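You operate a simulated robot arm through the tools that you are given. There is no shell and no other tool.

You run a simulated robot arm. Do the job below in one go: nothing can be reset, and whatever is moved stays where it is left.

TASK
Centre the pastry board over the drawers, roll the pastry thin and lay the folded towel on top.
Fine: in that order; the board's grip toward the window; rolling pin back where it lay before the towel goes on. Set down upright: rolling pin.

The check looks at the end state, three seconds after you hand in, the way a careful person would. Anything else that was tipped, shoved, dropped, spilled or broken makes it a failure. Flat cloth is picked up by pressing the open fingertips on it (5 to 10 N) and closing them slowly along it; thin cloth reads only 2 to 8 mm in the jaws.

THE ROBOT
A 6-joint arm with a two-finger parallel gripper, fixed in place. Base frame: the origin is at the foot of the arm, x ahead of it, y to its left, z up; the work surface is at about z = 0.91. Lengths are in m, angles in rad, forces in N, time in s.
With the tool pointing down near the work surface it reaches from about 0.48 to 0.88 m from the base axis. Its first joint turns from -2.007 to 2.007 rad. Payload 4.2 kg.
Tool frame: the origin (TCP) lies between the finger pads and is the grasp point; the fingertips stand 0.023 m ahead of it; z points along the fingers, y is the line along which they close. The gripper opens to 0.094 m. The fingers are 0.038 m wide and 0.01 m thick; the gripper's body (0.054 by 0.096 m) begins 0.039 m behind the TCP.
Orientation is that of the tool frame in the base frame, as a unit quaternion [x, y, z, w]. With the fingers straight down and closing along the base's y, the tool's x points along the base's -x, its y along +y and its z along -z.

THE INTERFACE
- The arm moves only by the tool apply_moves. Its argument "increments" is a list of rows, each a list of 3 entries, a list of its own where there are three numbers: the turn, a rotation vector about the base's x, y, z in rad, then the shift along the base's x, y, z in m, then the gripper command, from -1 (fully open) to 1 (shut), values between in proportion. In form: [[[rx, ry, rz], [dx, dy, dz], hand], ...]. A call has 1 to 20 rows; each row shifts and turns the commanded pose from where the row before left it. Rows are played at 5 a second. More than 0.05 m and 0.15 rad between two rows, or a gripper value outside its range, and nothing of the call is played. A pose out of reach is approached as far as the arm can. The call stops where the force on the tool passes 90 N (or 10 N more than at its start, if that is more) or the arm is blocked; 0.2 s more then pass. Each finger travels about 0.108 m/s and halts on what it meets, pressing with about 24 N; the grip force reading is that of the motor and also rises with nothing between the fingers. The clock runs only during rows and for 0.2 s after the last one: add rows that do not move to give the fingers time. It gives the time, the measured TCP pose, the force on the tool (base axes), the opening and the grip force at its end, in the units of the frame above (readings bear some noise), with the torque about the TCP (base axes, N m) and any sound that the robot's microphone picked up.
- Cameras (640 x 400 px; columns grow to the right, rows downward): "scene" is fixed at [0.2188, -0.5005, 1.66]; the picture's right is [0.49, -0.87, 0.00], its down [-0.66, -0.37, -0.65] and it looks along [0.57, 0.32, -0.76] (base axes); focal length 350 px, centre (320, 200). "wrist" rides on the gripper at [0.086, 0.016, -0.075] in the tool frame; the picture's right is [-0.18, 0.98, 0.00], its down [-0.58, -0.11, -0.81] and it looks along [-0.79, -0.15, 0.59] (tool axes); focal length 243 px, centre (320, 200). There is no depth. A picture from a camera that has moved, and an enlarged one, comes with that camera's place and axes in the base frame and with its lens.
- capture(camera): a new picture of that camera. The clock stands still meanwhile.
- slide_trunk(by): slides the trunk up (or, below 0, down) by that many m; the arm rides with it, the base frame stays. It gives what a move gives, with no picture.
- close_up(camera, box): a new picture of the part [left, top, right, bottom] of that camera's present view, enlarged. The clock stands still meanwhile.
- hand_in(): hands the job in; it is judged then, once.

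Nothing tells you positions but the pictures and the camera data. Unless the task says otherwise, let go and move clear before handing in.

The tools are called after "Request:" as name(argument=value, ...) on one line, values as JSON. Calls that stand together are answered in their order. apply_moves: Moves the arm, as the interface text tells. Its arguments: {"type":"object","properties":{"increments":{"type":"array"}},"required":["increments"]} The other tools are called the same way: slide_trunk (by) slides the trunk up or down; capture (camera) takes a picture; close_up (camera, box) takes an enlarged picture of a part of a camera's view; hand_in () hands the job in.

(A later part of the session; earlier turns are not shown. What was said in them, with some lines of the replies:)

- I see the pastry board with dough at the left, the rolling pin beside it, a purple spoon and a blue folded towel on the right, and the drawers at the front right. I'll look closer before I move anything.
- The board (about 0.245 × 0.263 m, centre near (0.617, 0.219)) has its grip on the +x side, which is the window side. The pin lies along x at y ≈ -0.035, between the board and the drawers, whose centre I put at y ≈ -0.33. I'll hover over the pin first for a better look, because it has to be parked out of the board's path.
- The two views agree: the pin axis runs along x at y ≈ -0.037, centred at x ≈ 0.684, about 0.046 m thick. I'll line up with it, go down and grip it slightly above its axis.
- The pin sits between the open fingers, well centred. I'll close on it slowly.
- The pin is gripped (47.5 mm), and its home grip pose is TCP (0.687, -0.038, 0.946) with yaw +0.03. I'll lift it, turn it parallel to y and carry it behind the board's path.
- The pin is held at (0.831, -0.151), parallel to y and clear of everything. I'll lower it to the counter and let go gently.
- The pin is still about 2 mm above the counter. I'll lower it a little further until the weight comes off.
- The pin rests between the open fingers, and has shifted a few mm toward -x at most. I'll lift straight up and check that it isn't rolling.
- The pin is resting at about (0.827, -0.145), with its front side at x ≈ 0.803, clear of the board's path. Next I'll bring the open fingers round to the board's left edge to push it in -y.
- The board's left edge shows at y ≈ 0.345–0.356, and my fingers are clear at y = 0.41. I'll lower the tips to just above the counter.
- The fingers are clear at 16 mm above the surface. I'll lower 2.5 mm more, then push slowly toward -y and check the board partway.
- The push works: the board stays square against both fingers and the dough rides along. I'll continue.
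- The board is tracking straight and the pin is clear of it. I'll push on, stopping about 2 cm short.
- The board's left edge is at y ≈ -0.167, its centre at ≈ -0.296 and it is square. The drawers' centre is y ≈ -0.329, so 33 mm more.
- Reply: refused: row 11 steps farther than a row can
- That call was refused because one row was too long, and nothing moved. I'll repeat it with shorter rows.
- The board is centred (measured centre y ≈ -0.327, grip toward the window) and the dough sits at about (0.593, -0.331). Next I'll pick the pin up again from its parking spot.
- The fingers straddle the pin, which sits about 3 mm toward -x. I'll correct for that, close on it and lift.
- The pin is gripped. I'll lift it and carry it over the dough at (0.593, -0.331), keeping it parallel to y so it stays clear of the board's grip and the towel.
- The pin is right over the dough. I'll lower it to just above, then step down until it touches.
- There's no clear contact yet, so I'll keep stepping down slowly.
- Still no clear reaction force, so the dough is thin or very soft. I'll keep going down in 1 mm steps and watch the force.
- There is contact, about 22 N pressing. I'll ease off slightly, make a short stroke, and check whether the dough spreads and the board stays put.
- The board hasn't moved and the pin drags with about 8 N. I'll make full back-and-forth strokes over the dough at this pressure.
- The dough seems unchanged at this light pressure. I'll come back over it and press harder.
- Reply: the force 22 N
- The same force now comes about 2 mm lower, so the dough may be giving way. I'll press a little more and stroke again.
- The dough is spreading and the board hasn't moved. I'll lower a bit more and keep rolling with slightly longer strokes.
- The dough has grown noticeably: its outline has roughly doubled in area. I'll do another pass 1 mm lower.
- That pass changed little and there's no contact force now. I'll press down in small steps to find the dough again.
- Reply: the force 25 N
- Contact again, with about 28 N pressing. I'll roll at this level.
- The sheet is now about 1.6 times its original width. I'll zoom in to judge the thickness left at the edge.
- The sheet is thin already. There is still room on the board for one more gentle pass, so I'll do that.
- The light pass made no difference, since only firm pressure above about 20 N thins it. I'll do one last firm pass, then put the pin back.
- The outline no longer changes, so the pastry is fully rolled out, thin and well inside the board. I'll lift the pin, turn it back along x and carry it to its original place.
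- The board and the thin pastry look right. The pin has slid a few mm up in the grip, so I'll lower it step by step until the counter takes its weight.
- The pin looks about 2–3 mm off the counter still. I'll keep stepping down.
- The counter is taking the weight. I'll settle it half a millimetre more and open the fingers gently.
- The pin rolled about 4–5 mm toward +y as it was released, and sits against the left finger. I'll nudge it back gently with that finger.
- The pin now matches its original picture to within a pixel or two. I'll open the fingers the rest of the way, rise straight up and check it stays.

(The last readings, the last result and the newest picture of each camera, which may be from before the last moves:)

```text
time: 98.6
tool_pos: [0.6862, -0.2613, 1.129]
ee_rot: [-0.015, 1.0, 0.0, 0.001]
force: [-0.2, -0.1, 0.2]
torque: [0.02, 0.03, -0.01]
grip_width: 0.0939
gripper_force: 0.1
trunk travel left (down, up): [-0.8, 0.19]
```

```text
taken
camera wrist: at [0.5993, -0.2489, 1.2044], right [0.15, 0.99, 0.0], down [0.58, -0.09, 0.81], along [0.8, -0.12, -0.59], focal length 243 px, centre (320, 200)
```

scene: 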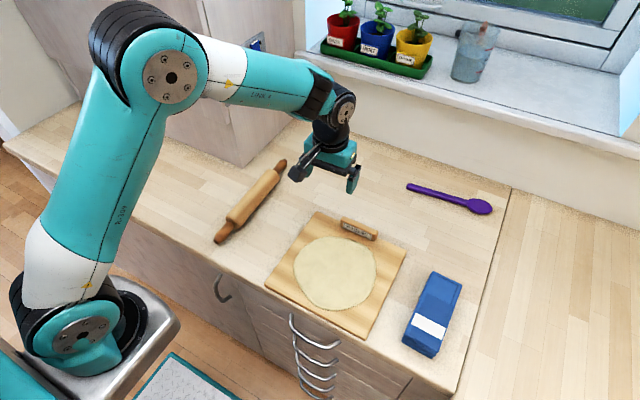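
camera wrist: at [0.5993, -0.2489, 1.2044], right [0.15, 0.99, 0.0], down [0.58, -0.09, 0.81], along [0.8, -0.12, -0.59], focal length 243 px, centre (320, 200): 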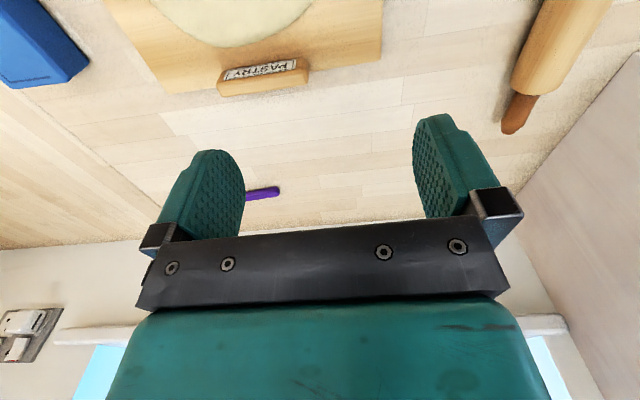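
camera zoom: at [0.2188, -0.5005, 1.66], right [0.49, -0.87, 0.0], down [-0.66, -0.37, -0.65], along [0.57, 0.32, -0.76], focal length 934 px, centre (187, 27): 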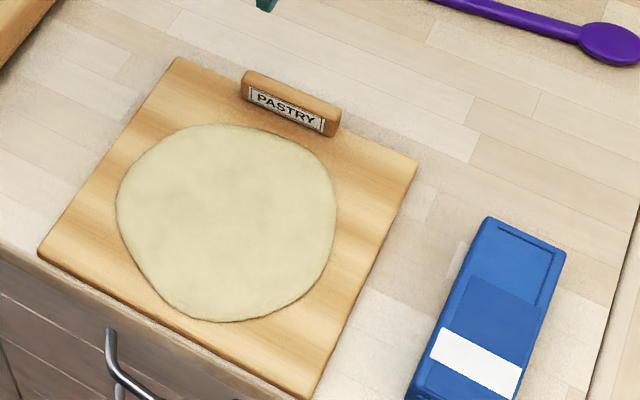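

The pastry is a wide thin sheet, the board sits where I put it, and the pin is within about 4 mm of its original place. Next is the towel, starting with a close look.

Request:
close_up(camera="scene", box=[380, 255, 500, 370])

Request:
close_up(camera="scene", box=[90, 120, 310, 260])

```text
3.48 times, centred on (440, 312) of scene
camera zoom: at [0.2188, -0.5005, 1.66], right [0.49, -0.87, 0.0], down [-0.66, -0.37, -0.65], along [0.57, 0.32, -0.76], focal length 1218 px, centre (-97, -191)
```

zoom: 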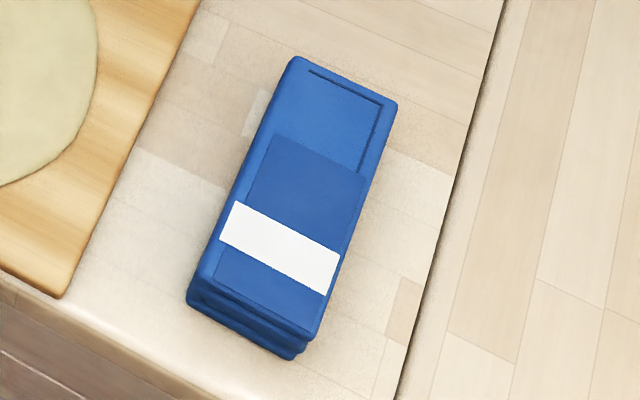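

```text
2.86 times, centred on (200, 190) of scene
camera zoom: at [0.2188, -0.5005, 1.66], right [0.49, -0.87, 0.0], down [-0.66, -0.37, -0.65], along [0.57, 0.32, -0.76], focal length 1000 px, centre (663, 229)
```

zoom: 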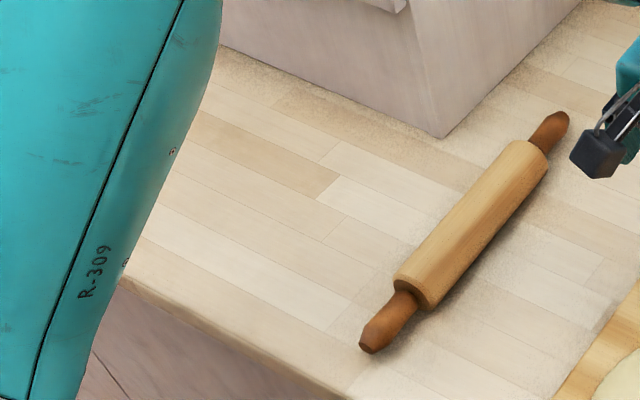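

The pin is at rest. The towel is a folded stack with centre ≈ (0.61, -0.561), about 0.17 × 0.066 m and 0.038 m high, narrow enough to straddle across y. I'll hover above it.

Request:
apply_moves(increments=[[[0, 0, -0.02], [-0.0095, -0.0375, 0], -1], [[0, 0, -0.02], [-0.0095, -0.0375, 0], -1], [[0, 0, -0.01], [-0.0095, -0.0375, 0], -1], [[0, 0, 0], [-0.0095, -0.0375, 0], -1], [[0, 0, 0], [-0.0095, -0.0375, 0], -1], [[0, 0, 0], [-0.0095, -0.0375, 0], -1], [[0, 0, 0], [-0.0095, -0.0375, 0], -1], [[0, 0, 0], [-0.0095, -0.0375, 0], -1], [[0, 0, 0], [0, 0, -0.04], -1], [[0, 0, 0], [0, 0, -0.04], -1], [[0, 0, 0], [0, 0, 0], -1]])

Request:
capture(camera="wrist")

Request:
close_up(camera="scene", box=[340, 215, 520, 370])

```text
time: 101.0
tool_pos: [0.613, -0.5607, 1.0503]
ee_rot: [0.01, 1.0, 0.0, 0.001]
force: [-0.6, -0.2, 0.1]
torque: [0.0, 0.0, 0.02]
grip_width: 0.0941
gripper_force: 0.1
trunk travel left (down, up): [-0.8, 0.19]
```

```text
taken
camera wrist: at [0.5266, -0.544, 1.1244], right [0.2, 0.98, 0.0], down [0.58, -0.12, 0.81], along [0.79, -0.16, -0.59], focal length 243 px, centre (320, 200)
```

wrist: 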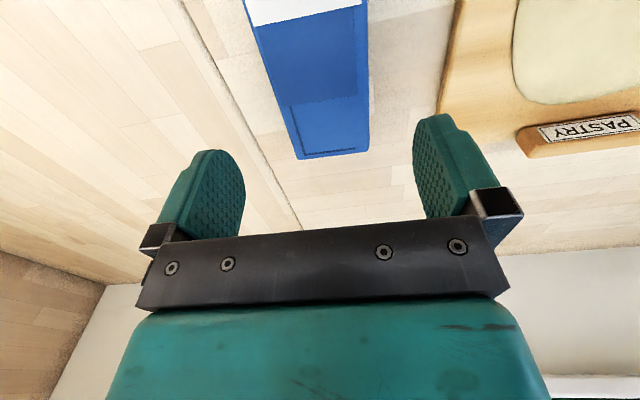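

```text
2.58 times, centred on (430, 292) of scene
camera zoom: at [0.2188, -0.5005, 1.66], right [0.49, -0.87, 0.0], down [-0.66, -0.37, -0.65], along [0.57, 0.32, -0.76], focal length 904 px, centre (36, -39)
```

zoom: 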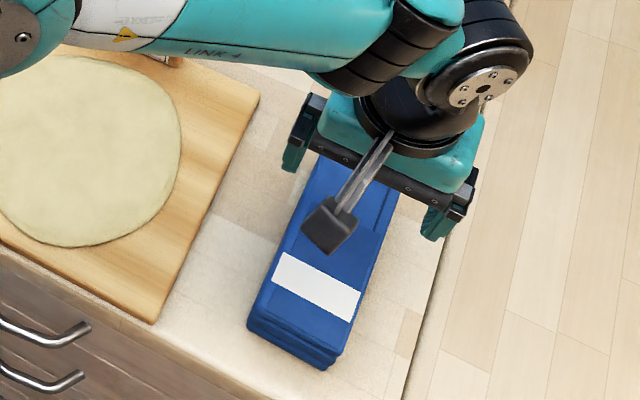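

Both views put the towel's centre line at y ≈ -0.563, so I'll shift 2 mm, descend straight around it and look again before closing.

Request:
apply_moves(increments=[[[0, 0, 0], [-0.003, -0.002, -0.03], -1], [[0, 0, 0], [0, 0, -0.03], -1], [[0, 0, 0], [0, 0, -0.02], -1], [[0, 0, 0], [0, 0, -0.015], -1], [[0, 0, 0], [0, 0, -0.01], -1], [[0, 0, 0], [0, 0, -0.006], -1], [[0, 0, 0], [0, 0, 0], -1]])

Request:
capture(camera="wrist")

Request:
close_up(camera="scene", box=[360, 225, 500, 370])

```text
time: 102.6
tool_pos: [0.6067, -0.5641, 0.9416]
ee_rot: [0.009, 1.0, 0.0, 0.0]
force: [0.3, 0.5, -0.4]
torque: [-0.04, -0.02, 0.03]
grip_width: 0.0938
gripper_force: 0.1
trunk travel left (down, up): [-0.8, 0.19]
```

```text
taken
camera wrist: at [0.5207, -0.5465, 1.0149], right [0.2, 0.98, 0.0], down [0.58, -0.12, 0.81], along [0.79, -0.16, -0.59], focal length 243 px, centre (320, 200)
```

wrist: 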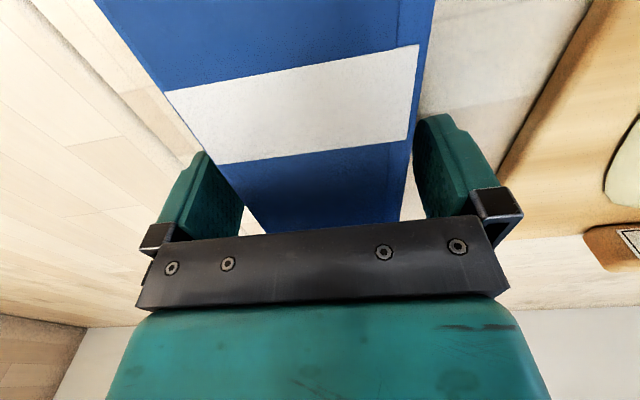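

```text
2.76 times, centred on (430, 298) of scene
camera zoom: at [0.2188, -0.5005, 1.66], right [0.49, -0.87, 0.0], down [-0.66, -0.37, -0.65], along [0.57, 0.32, -0.76], focal length 966 px, centre (17, -69)
```

zoom: 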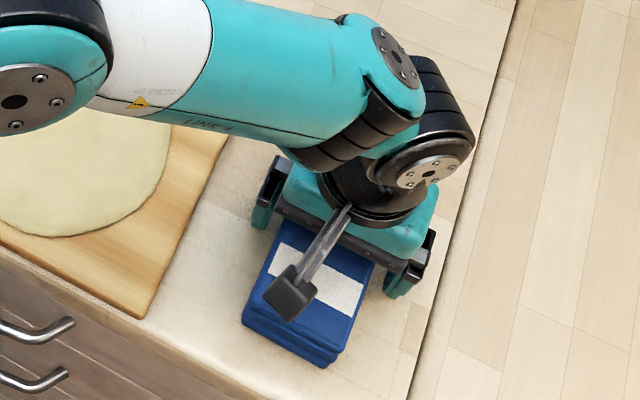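

The towel sits between both fingers. I'll lower 5 mm more so I catch all the layers, then close slowly.

Request:
apply_moves(increments=[[[0, 0, 0], [0, 0, -0.0025], -1], [[0, 0, 0], [0, 0, -0.0025], -1], [[0, 0, 0], [0, 0, 0], -0.7], [[0, 0, 0], [0, 0, 0], -0.55], [[0, 0, 0], [0, 0, 0], -0.45], [[0, 0, 0], [0, 0, 0], -0.35], [[0, 0, 0], [0, 0, 0], -0.25], [[0, 0, 0], [0, 0, 0], -0.25], [[0, 0, 0], [0, 0, 0], -0.25]])

Request:
capture(camera="wrist")

Request:
close_up(camera="scene", box=[360, 225, 500, 370])

```text
time: 104.6
tool_pos: [0.6076, -0.5636, 0.9362]
ee_rot: [0.01, 1.0, 0.0, 0.0]
force: [-0.7, 0.2, -0.2]
torque: [-0.05, 0.01, 0.0]
grip_width: 0.0699
gripper_force: 23.8
trunk travel left (down, up): [-0.8, 0.19]
```

```text
taken
camera wrist: at [0.5209, -0.5463, 1.0097], right [0.2, 0.98, 0.0], down [0.58, -0.12, 0.81], along [0.79, -0.16, -0.59], focal length 243 px, centre (320, 200)
```

wrist: 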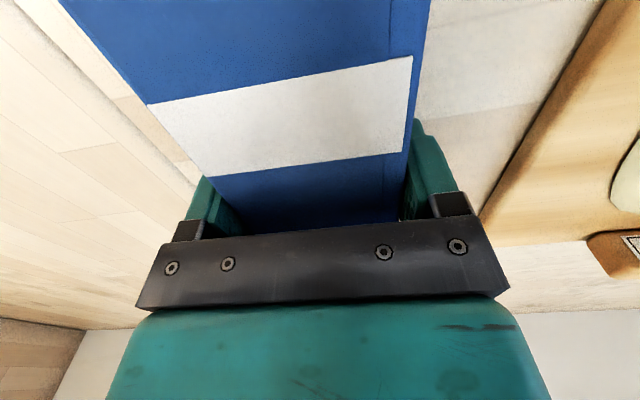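

```text
2.76 times, centred on (430, 298) of scene
camera zoom: at [0.2188, -0.5005, 1.66], right [0.49, -0.87, 0.0], down [-0.66, -0.37, -0.65], along [0.57, 0.32, -0.76], focal length 966 px, centre (17, -69)
```

zoom: 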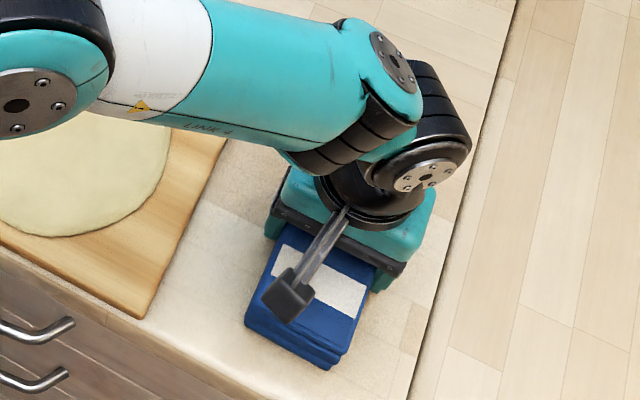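

The towel is held firmly and evenly at 70 mm. I'll lift it and carry it over the pastry centre at about (0.60, -0.33).

Request:
apply_moves(increments=[[[0, 0, 0], [0, 0, 0], 0.2], [[0, 0, 0], [0, 0, 0.01], 0.2], [[0, 0, 0], [0, 0, 0.02], 0.2], [[0, 0, 0], [0, 0, 0.03], 0.2], [[0, 0, 0], [0, 0, 0.03], 0.2], [[0, 0, 0], [0, 0, 0], 0.2]])

Request:
capture(camera="scene")

Request:
capture(camera="wrist")

```text
time: 106.0
tool_pos: [0.6069, -0.5659, 1.0261]
ee_rot: [0.011, 1.0, 0.0, 0.0]
force: [1.3, -0.5, -0.5]
torque: [0.0, -0.01, -0.04]
grip_width: 0.0699
gripper_force: 24.2
trunk travel left (down, up): [-0.8, 0.19]
```

```text
taken
```

scene: 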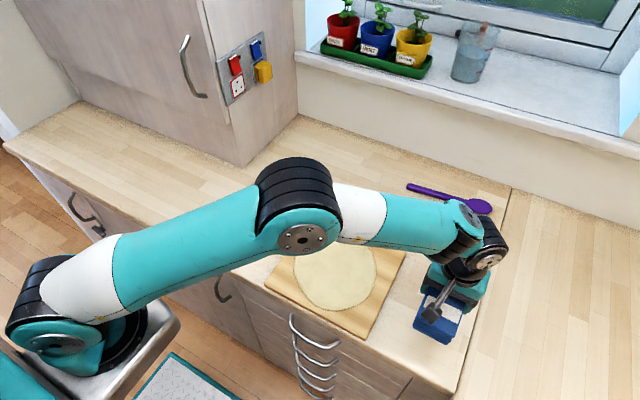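

```text
taken
camera wrist: at [0.5207, -0.549, 1.0999], right [0.2, 0.98, 0.0], down [0.58, -0.12, 0.81], along [0.79, -0.16, -0.59], focal length 243 px, centre (320, 200)
```

wrist: 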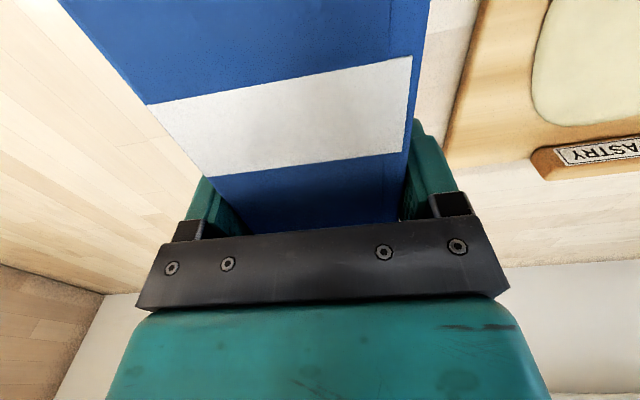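

The towel lifts as one piece. I'll carry it across to the pastry.

Request:
apply_moves(increments=[[[0, 0, 0.0025], [-0.00125, 0.015, 0], 0.2], [[0, 0, 0.0025], [-0.00125, 0.025, 0], 0.2], [[0, 0, 0.0025], [-0.00125, 0.0325, 0], 0.2], [[0, 0, 0.0025], [-0.00125, 0.0325, 0], 0.2], [[0, 0, 0.0025], [-0.00125, 0.0325, 0], 0.2], [[0, 0, 0.0025], [-0.00125, 0.0325, 0], 0.2], [[0, 0, 0.0025], [-0.00125, 0.0325, 0], 0.2], [[0, 0, 0.0025], [-0.00125, 0.02, 0], 0.2], [[0, 0, 0], [0, 0.012, 0], 0.2], [[0, 0, 0], [0, 0, 0], 0.2]])

Request:
capture(camera="wrist")

Request:
close_up(camera="scene", box=[250, 190, 490, 340])

```text
time: 108.2
tool_pos: [0.5963, -0.3287, 1.0259]
ee_rot: [0.0, 1.0, 0.0, -0.001]
force: [-0.2, 0.0, -0.7]
torque: [0.01, 0.02, -0.01]
grip_width: 0.0697
gripper_force: 24.6
trunk travel left (down, up): [-0.8, 0.19]
```

```text
taken
camera wrist: at [0.5098, -0.3131, 1.0996], right [0.18, 0.98, 0.0], down [0.58, -0.11, 0.81], along [0.79, -0.15, -0.59], focal length 243 px, centre (320, 200)
```

wrist: 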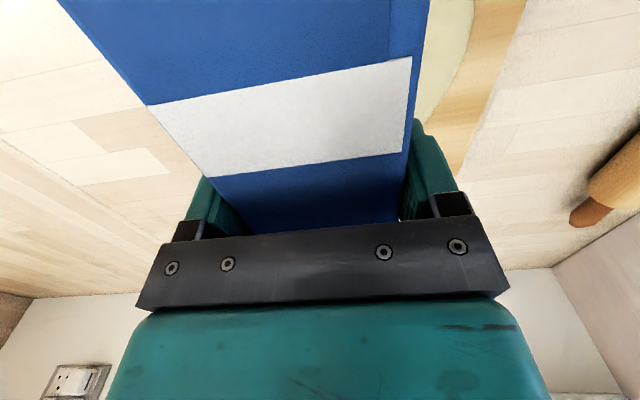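

```text
2.67 times, centred on (370, 265) of scene
camera zoom: at [0.2188, -0.5005, 1.66], right [0.49, -0.87, 0.0], down [-0.66, -0.37, -0.65], along [0.57, 0.32, -0.76], focal length 934 px, centre (187, 27)
```

zoom: 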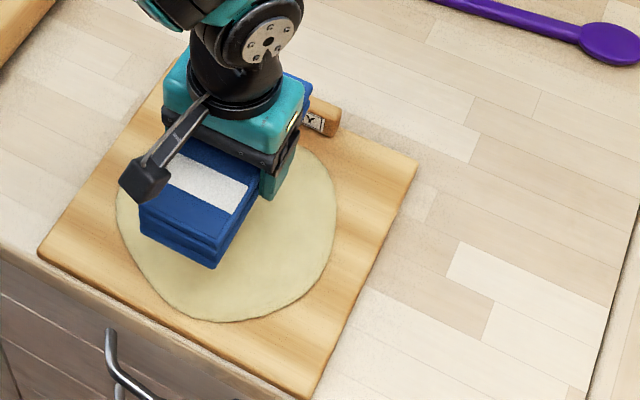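

It hovers over the pastry centre. I'll lower it to just above, then in small steps until it rests.

Request:
apply_moves(increments=[[[0, 0, 0], [0, 0, -0.025], 0.2], [[0, 0, 0], [0, 0, -0.02], 0.2], [[0, 0, 0], [0, 0, -0.012], 0.2], [[0, 0, 0], [0, 0, -0.006], 0.2], [[0, 0, 0], [0, 0, -0.003], 0.2], [[0, 0, 0], [0, 0, 0], 0.2]])

Request:
apply_moves(increments=[[[0, 0, 0], [0, 0, -0.0015], 0.2], [[0, 0, 0], [0, 0, -0.0015], 0.2], [[0, 0, 0], [0, 0, 0], 0.2]])

Request:
close_up(camera="scene", box=[270, 210, 400, 320])

```text
time: 109.6
tool_pos: [0.5984, -0.327, 0.9603]
ee_rot: [0.0, 1.0, 0.0, 0.0]
force: [-0.8, -0.2, -1.6]
torque: [0.02, -0.03, -0.02]
grip_width: 0.0697
gripper_force: 23.8
trunk travel left (down, up): [-0.8, 0.19]
```

```text
time: 110.4
tool_pos: [0.5976, -0.328, 0.9579]
ee_rot: [0.0, 1.0, 0.0, 0.0]
force: [-0.4, 0.0, -0.9]
torque: [0.02, 0.02, 0.0]
grip_width: 0.0698
gripper_force: 23.5
trunk travel left (down, up): [-0.8, 0.19]
```

```text
3.64 times, centred on (335, 265) of scene
camera zoom: at [0.2188, -0.5005, 1.66], right [0.49, -0.87, 0.0], down [-0.66, -0.37, -0.65], along [0.57, 0.32, -0.76], focal length 1273 px, centre (266, -36)
```

zoom: 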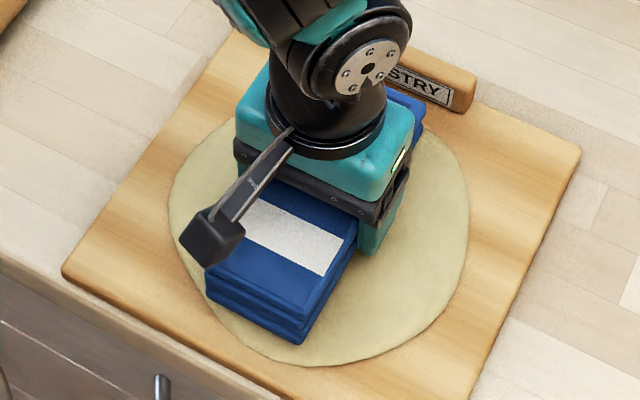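

Request:
apply_moves(increments=[[[0, 0, 0], [0, 0, -0.0015], 0.2], [[0, 0, 0], [0, 0, -0.0015], 0.2], [[0, 0, 0], [0, 0, 0], 0.2]])

Request:
apply_moves(increments=[[[0, 0, 0], [0, 0, -0.0015], 0.2], [[0, 0, 0], [0, 0, 0], 0.2]])

Request:
apply_moves(increments=[[[0, 0, 0], [0, 0, -0.001], 0.2], [[0, 0, 0], [0, 0, 0], 0.2]])

```text
time: 111.2
tool_pos: [0.5966, -0.3281, 0.9551]
ee_rot: [0.0, 1.0, -0.001, 0.0]
force: [-1.1, -0.3, -0.2]
torque: [-0.01, -0.01, 0.0]
grip_width: 0.0696
gripper_force: 23.8
trunk travel left (down, up): [-0.8, 0.19]
```

```text
time: 111.8
tool_pos: [0.5978, -0.3292, 0.9528]
ee_rot: [0.0, 1.0, -0.001, 0.0]
force: [-0.8, -0.2, -0.3]
torque: [0.0, 0.01, 0.02]
grip_width: 0.0699
gripper_force: 23.7
trunk travel left (down, up): [-0.8, 0.19]
```

```text
time: 112.4
tool_pos: [0.5964, -0.3291, 0.9509]
ee_rot: [0.001, 1.0, 0.001, 0.0]
force: [0.6, 0.7, -0.8]
torque: [-0.01, -0.01, -0.04]
grip_width: 0.0696
gripper_force: 23.5
trunk travel left (down, up): [-0.8, 0.19]
```

There's no contact yet, so I'll keep lowering in 1 mm steps.

Request:
apply_moves(increments=[[[0, 0, 0], [0, 0, -0.001], 0.2], [[0, 0, 0], [0, 0, 0], 0.2]])

Request:
apply_moves(increments=[[[0, 0, 0], [0, 0, -0.001], 0.2], [[0, 0, 0], [0, 0, 0], 0.2]])

Request:
apply_moves(increments=[[[0, 0, 0], [0, 0, -0.001], 0.2], [[0, 0, 0], [0, 0, 0], 0.2]])

```text
time: 113.0
tool_pos: [0.5976, -0.3293, 0.9518]
ee_rot: [0.0, 1.0, 0.0, -0.001]
force: [0.8, 0.5, -0.9]
torque: [0.02, 0.01, 0.0]
grip_width: 0.0697
gripper_force: 24.2
trunk travel left (down, up): [-0.8, 0.19]
```

```text
time: 113.6
tool_pos: [0.5977, -0.329, 0.9494]
ee_rot: [0.0, 1.0, 0.0, 0.0]
force: [-0.6, 0.3, -1.1]
torque: [0.0, -0.01, -0.01]
grip_width: 0.0701
gripper_force: 23.7
trunk travel left (down, up): [-0.8, 0.19]
```

```text
time: 114.2
tool_pos: [0.5973, -0.3296, 0.9493]
ee_rot: [0.0, 1.0, 0.0, 0.0]
force: [-1.1, -0.5, 9.7]
torque: [0.1, 0.45, 0.05]
grip_width: 0.0696
gripper_force: 23.5
trunk travel left (down, up): [-0.8, 0.19]
```

The towel rests on the pastry, with the contact force at about 10 N. I'll ease off slightly and open slowly, then rise.

Request:
apply_moves(increments=[[[0, 0, 0], [0, 0, 0.0006], 0.2], [[0, 0, 0], [0, 0, 0], -0.4], [[0, 0, 0], [0, 0, 0], -0.5], [[0, 0, 0], [0, 0, 0], -0.6], [[0, 0, 0], [0, 0, 0], -0.8], [[0, 0, 0], [0, 0, 0], -1], [[0, 0, 0], [0, 0, 0], -1]])

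Request:
capture(camera="wrist")

Request:
close_up(camera="scene", box=[270, 210, 400, 320])

```text
time: 115.8
tool_pos: [0.5966, -0.3291, 0.9491]
ee_rot: [-0.001, 1.0, -0.001, -0.001]
force: [0.4, 0.4, 0.5]
torque: [-0.04, 0.0, 0.0]
grip_width: 0.0941
gripper_force: 0.1
trunk travel left (down, up): [-0.8, 0.19]
```

```text
taken
camera wrist: at [0.5105, -0.313, 1.0232], right [0.18, 0.98, 0.0], down [0.58, -0.11, 0.81], along [0.79, -0.15, -0.59], focal length 243 px, centre (320, 200)
```

wrist: 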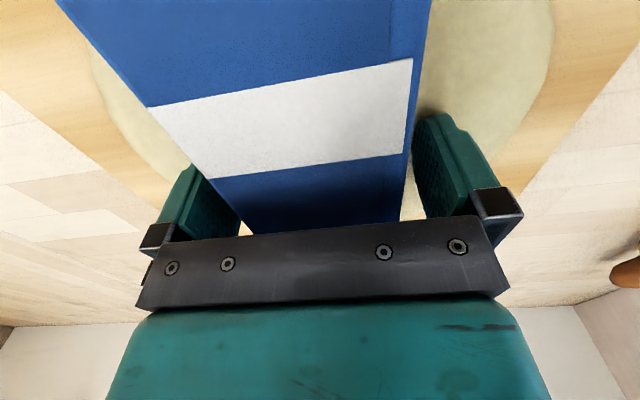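

```text
3.64 times, centred on (335, 265) of scene
camera zoom: at [0.2188, -0.5005, 1.66], right [0.49, -0.87, 0.0], down [-0.66, -0.37, -0.65], along [0.57, 0.32, -0.76], focal length 1273 px, centre (266, -36)
```

zoom: 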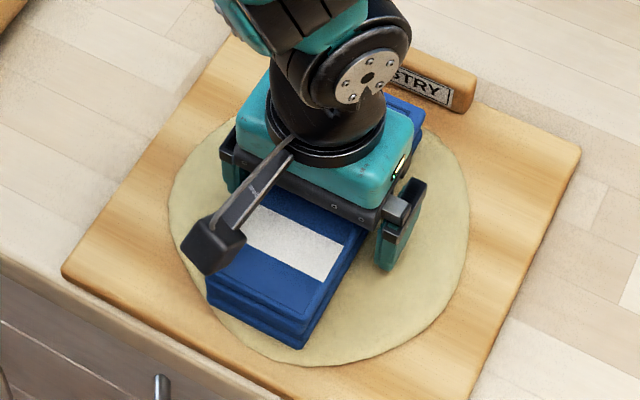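

The towel lies on the pastry and the fingers are open and clear of it. I'll rise straight up, move away to the left and do a final check.

Request:
apply_moves(increments=[[[0, 0, 0], [0, 0, 0.01], -1], [[0, 0, 0], [0, 0, 0.025], -1], [[0, 0, 0], [0, 0, 0.045], -1], [[0, 0, 0], [0, 0, 0.045], -1], [[0, 0, 0], [0, 0, 0.045], -1], [[0, 0, 0], [0, 0, 0.045], -1], [[0, 0, 0], [0, 0.045, 0], -1], [[0, 0, 0], [0, 0.045, 0], -1], [[0, 0, 0], [0, 0.045, 0], -1], [[0, 0, 0], [0, 0.045, 0], -1], [[0, 0, 0], [0, 0.045, 0], -1], [[0, 0, 0], [0, 0.045, 0], -1], [[0, 0, 0], [0, 0.045, 0], -1], [[0, 0, 0], [0, 0.045, 0], -1], [[0, 0, 0], [0, 0.045, 0], -1], [[0, 0, 0], [0, 0.045, 0], -1], [[0, 0, 0], [0, 0, 0], -1]])

Request:
capture(camera="scene")

Request:
close_up(camera="scene", box=[250, 190, 490, 340])

Request:
close_up(camera="scene", box=[90, 120, 310, 260])

```text
time: 119.4
tool_pos: [0.594, 0.1214, 1.1661]
ee_rot: [0.001, 1.0, 0.0, 0.0]
force: [0.3, -0.2, 1.3]
torque: [-0.01, 0.01, -0.01]
grip_width: 0.0939
gripper_force: 0.0
trunk travel left (down, up): [-0.8, 0.19]
```

```text
taken
```

scene: 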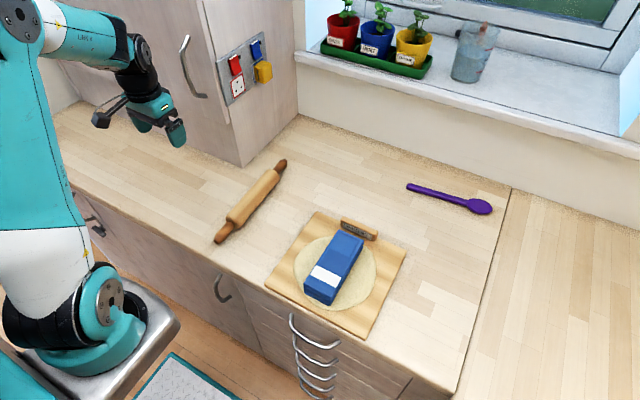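

```text
2.67 times, centred on (370, 265) of scene
camera zoom: at [0.2188, -0.5005, 1.66], right [0.49, -0.87, 0.0], down [-0.66, -0.37, -0.65], along [0.57, 0.32, -0.76], focal length 934 px, centre (187, 27)
```

zoom: 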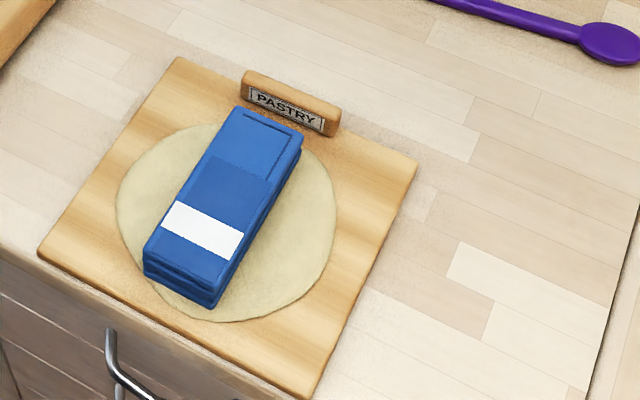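

```text
2.86 times, centred on (200, 190) of scene
camera zoom: at [0.2188, -0.5005, 1.66], right [0.49, -0.87, 0.0], down [-0.66, -0.37, -0.65], along [0.57, 0.32, -0.76], focal length 1000 px, centre (663, 229)
```

zoom: 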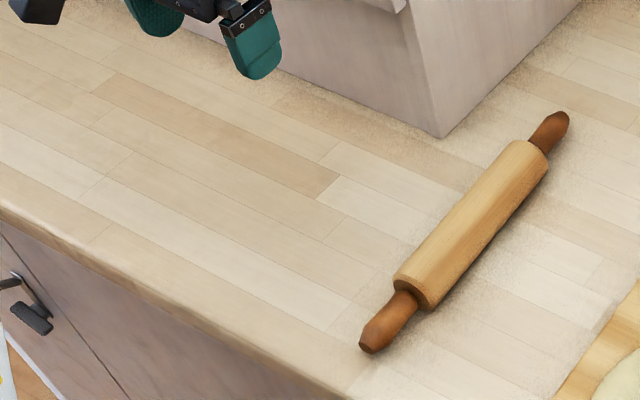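

Everything is in place: the board is centred over the drawers with its grip toward the window, the pastry is rolled thin, the pin lies where it was to within about 4 mm, and the towel rests on the pastry. The arm is clear, so I'm handing in.

Request:
hand_in()

```text
The job is handed in.
```

The job is done and handed in. The verdict hasn't come back, so this is what my last pictures showed:

- **Board:** it is centred over the drawers to within about 2 mm by my measurement, with its grip toward the window. I slid it there with the dough on it.
- **Pastry:** I rolled it until it stopped spreading. It is now about 1.6 times its original width, which I estimate at 4–5 mm thick, and it sits well inside the board's edges.
- **Rolling pin:** it is back before the towel went on, lying the way it did at the start, about 4 mm toward +y (left) of its original spot. It rolled that far each time I let go. I took "set down upright" to mean lying as before, not standing on its end.
- **Towel:** still folded, it rests flat on the middle of the pastry.

The pin lay in the board's path, so I moved it aside for a moment before sliding the board. The spoon and the items on the windowsill were not touched, and the arm is clear of everything.
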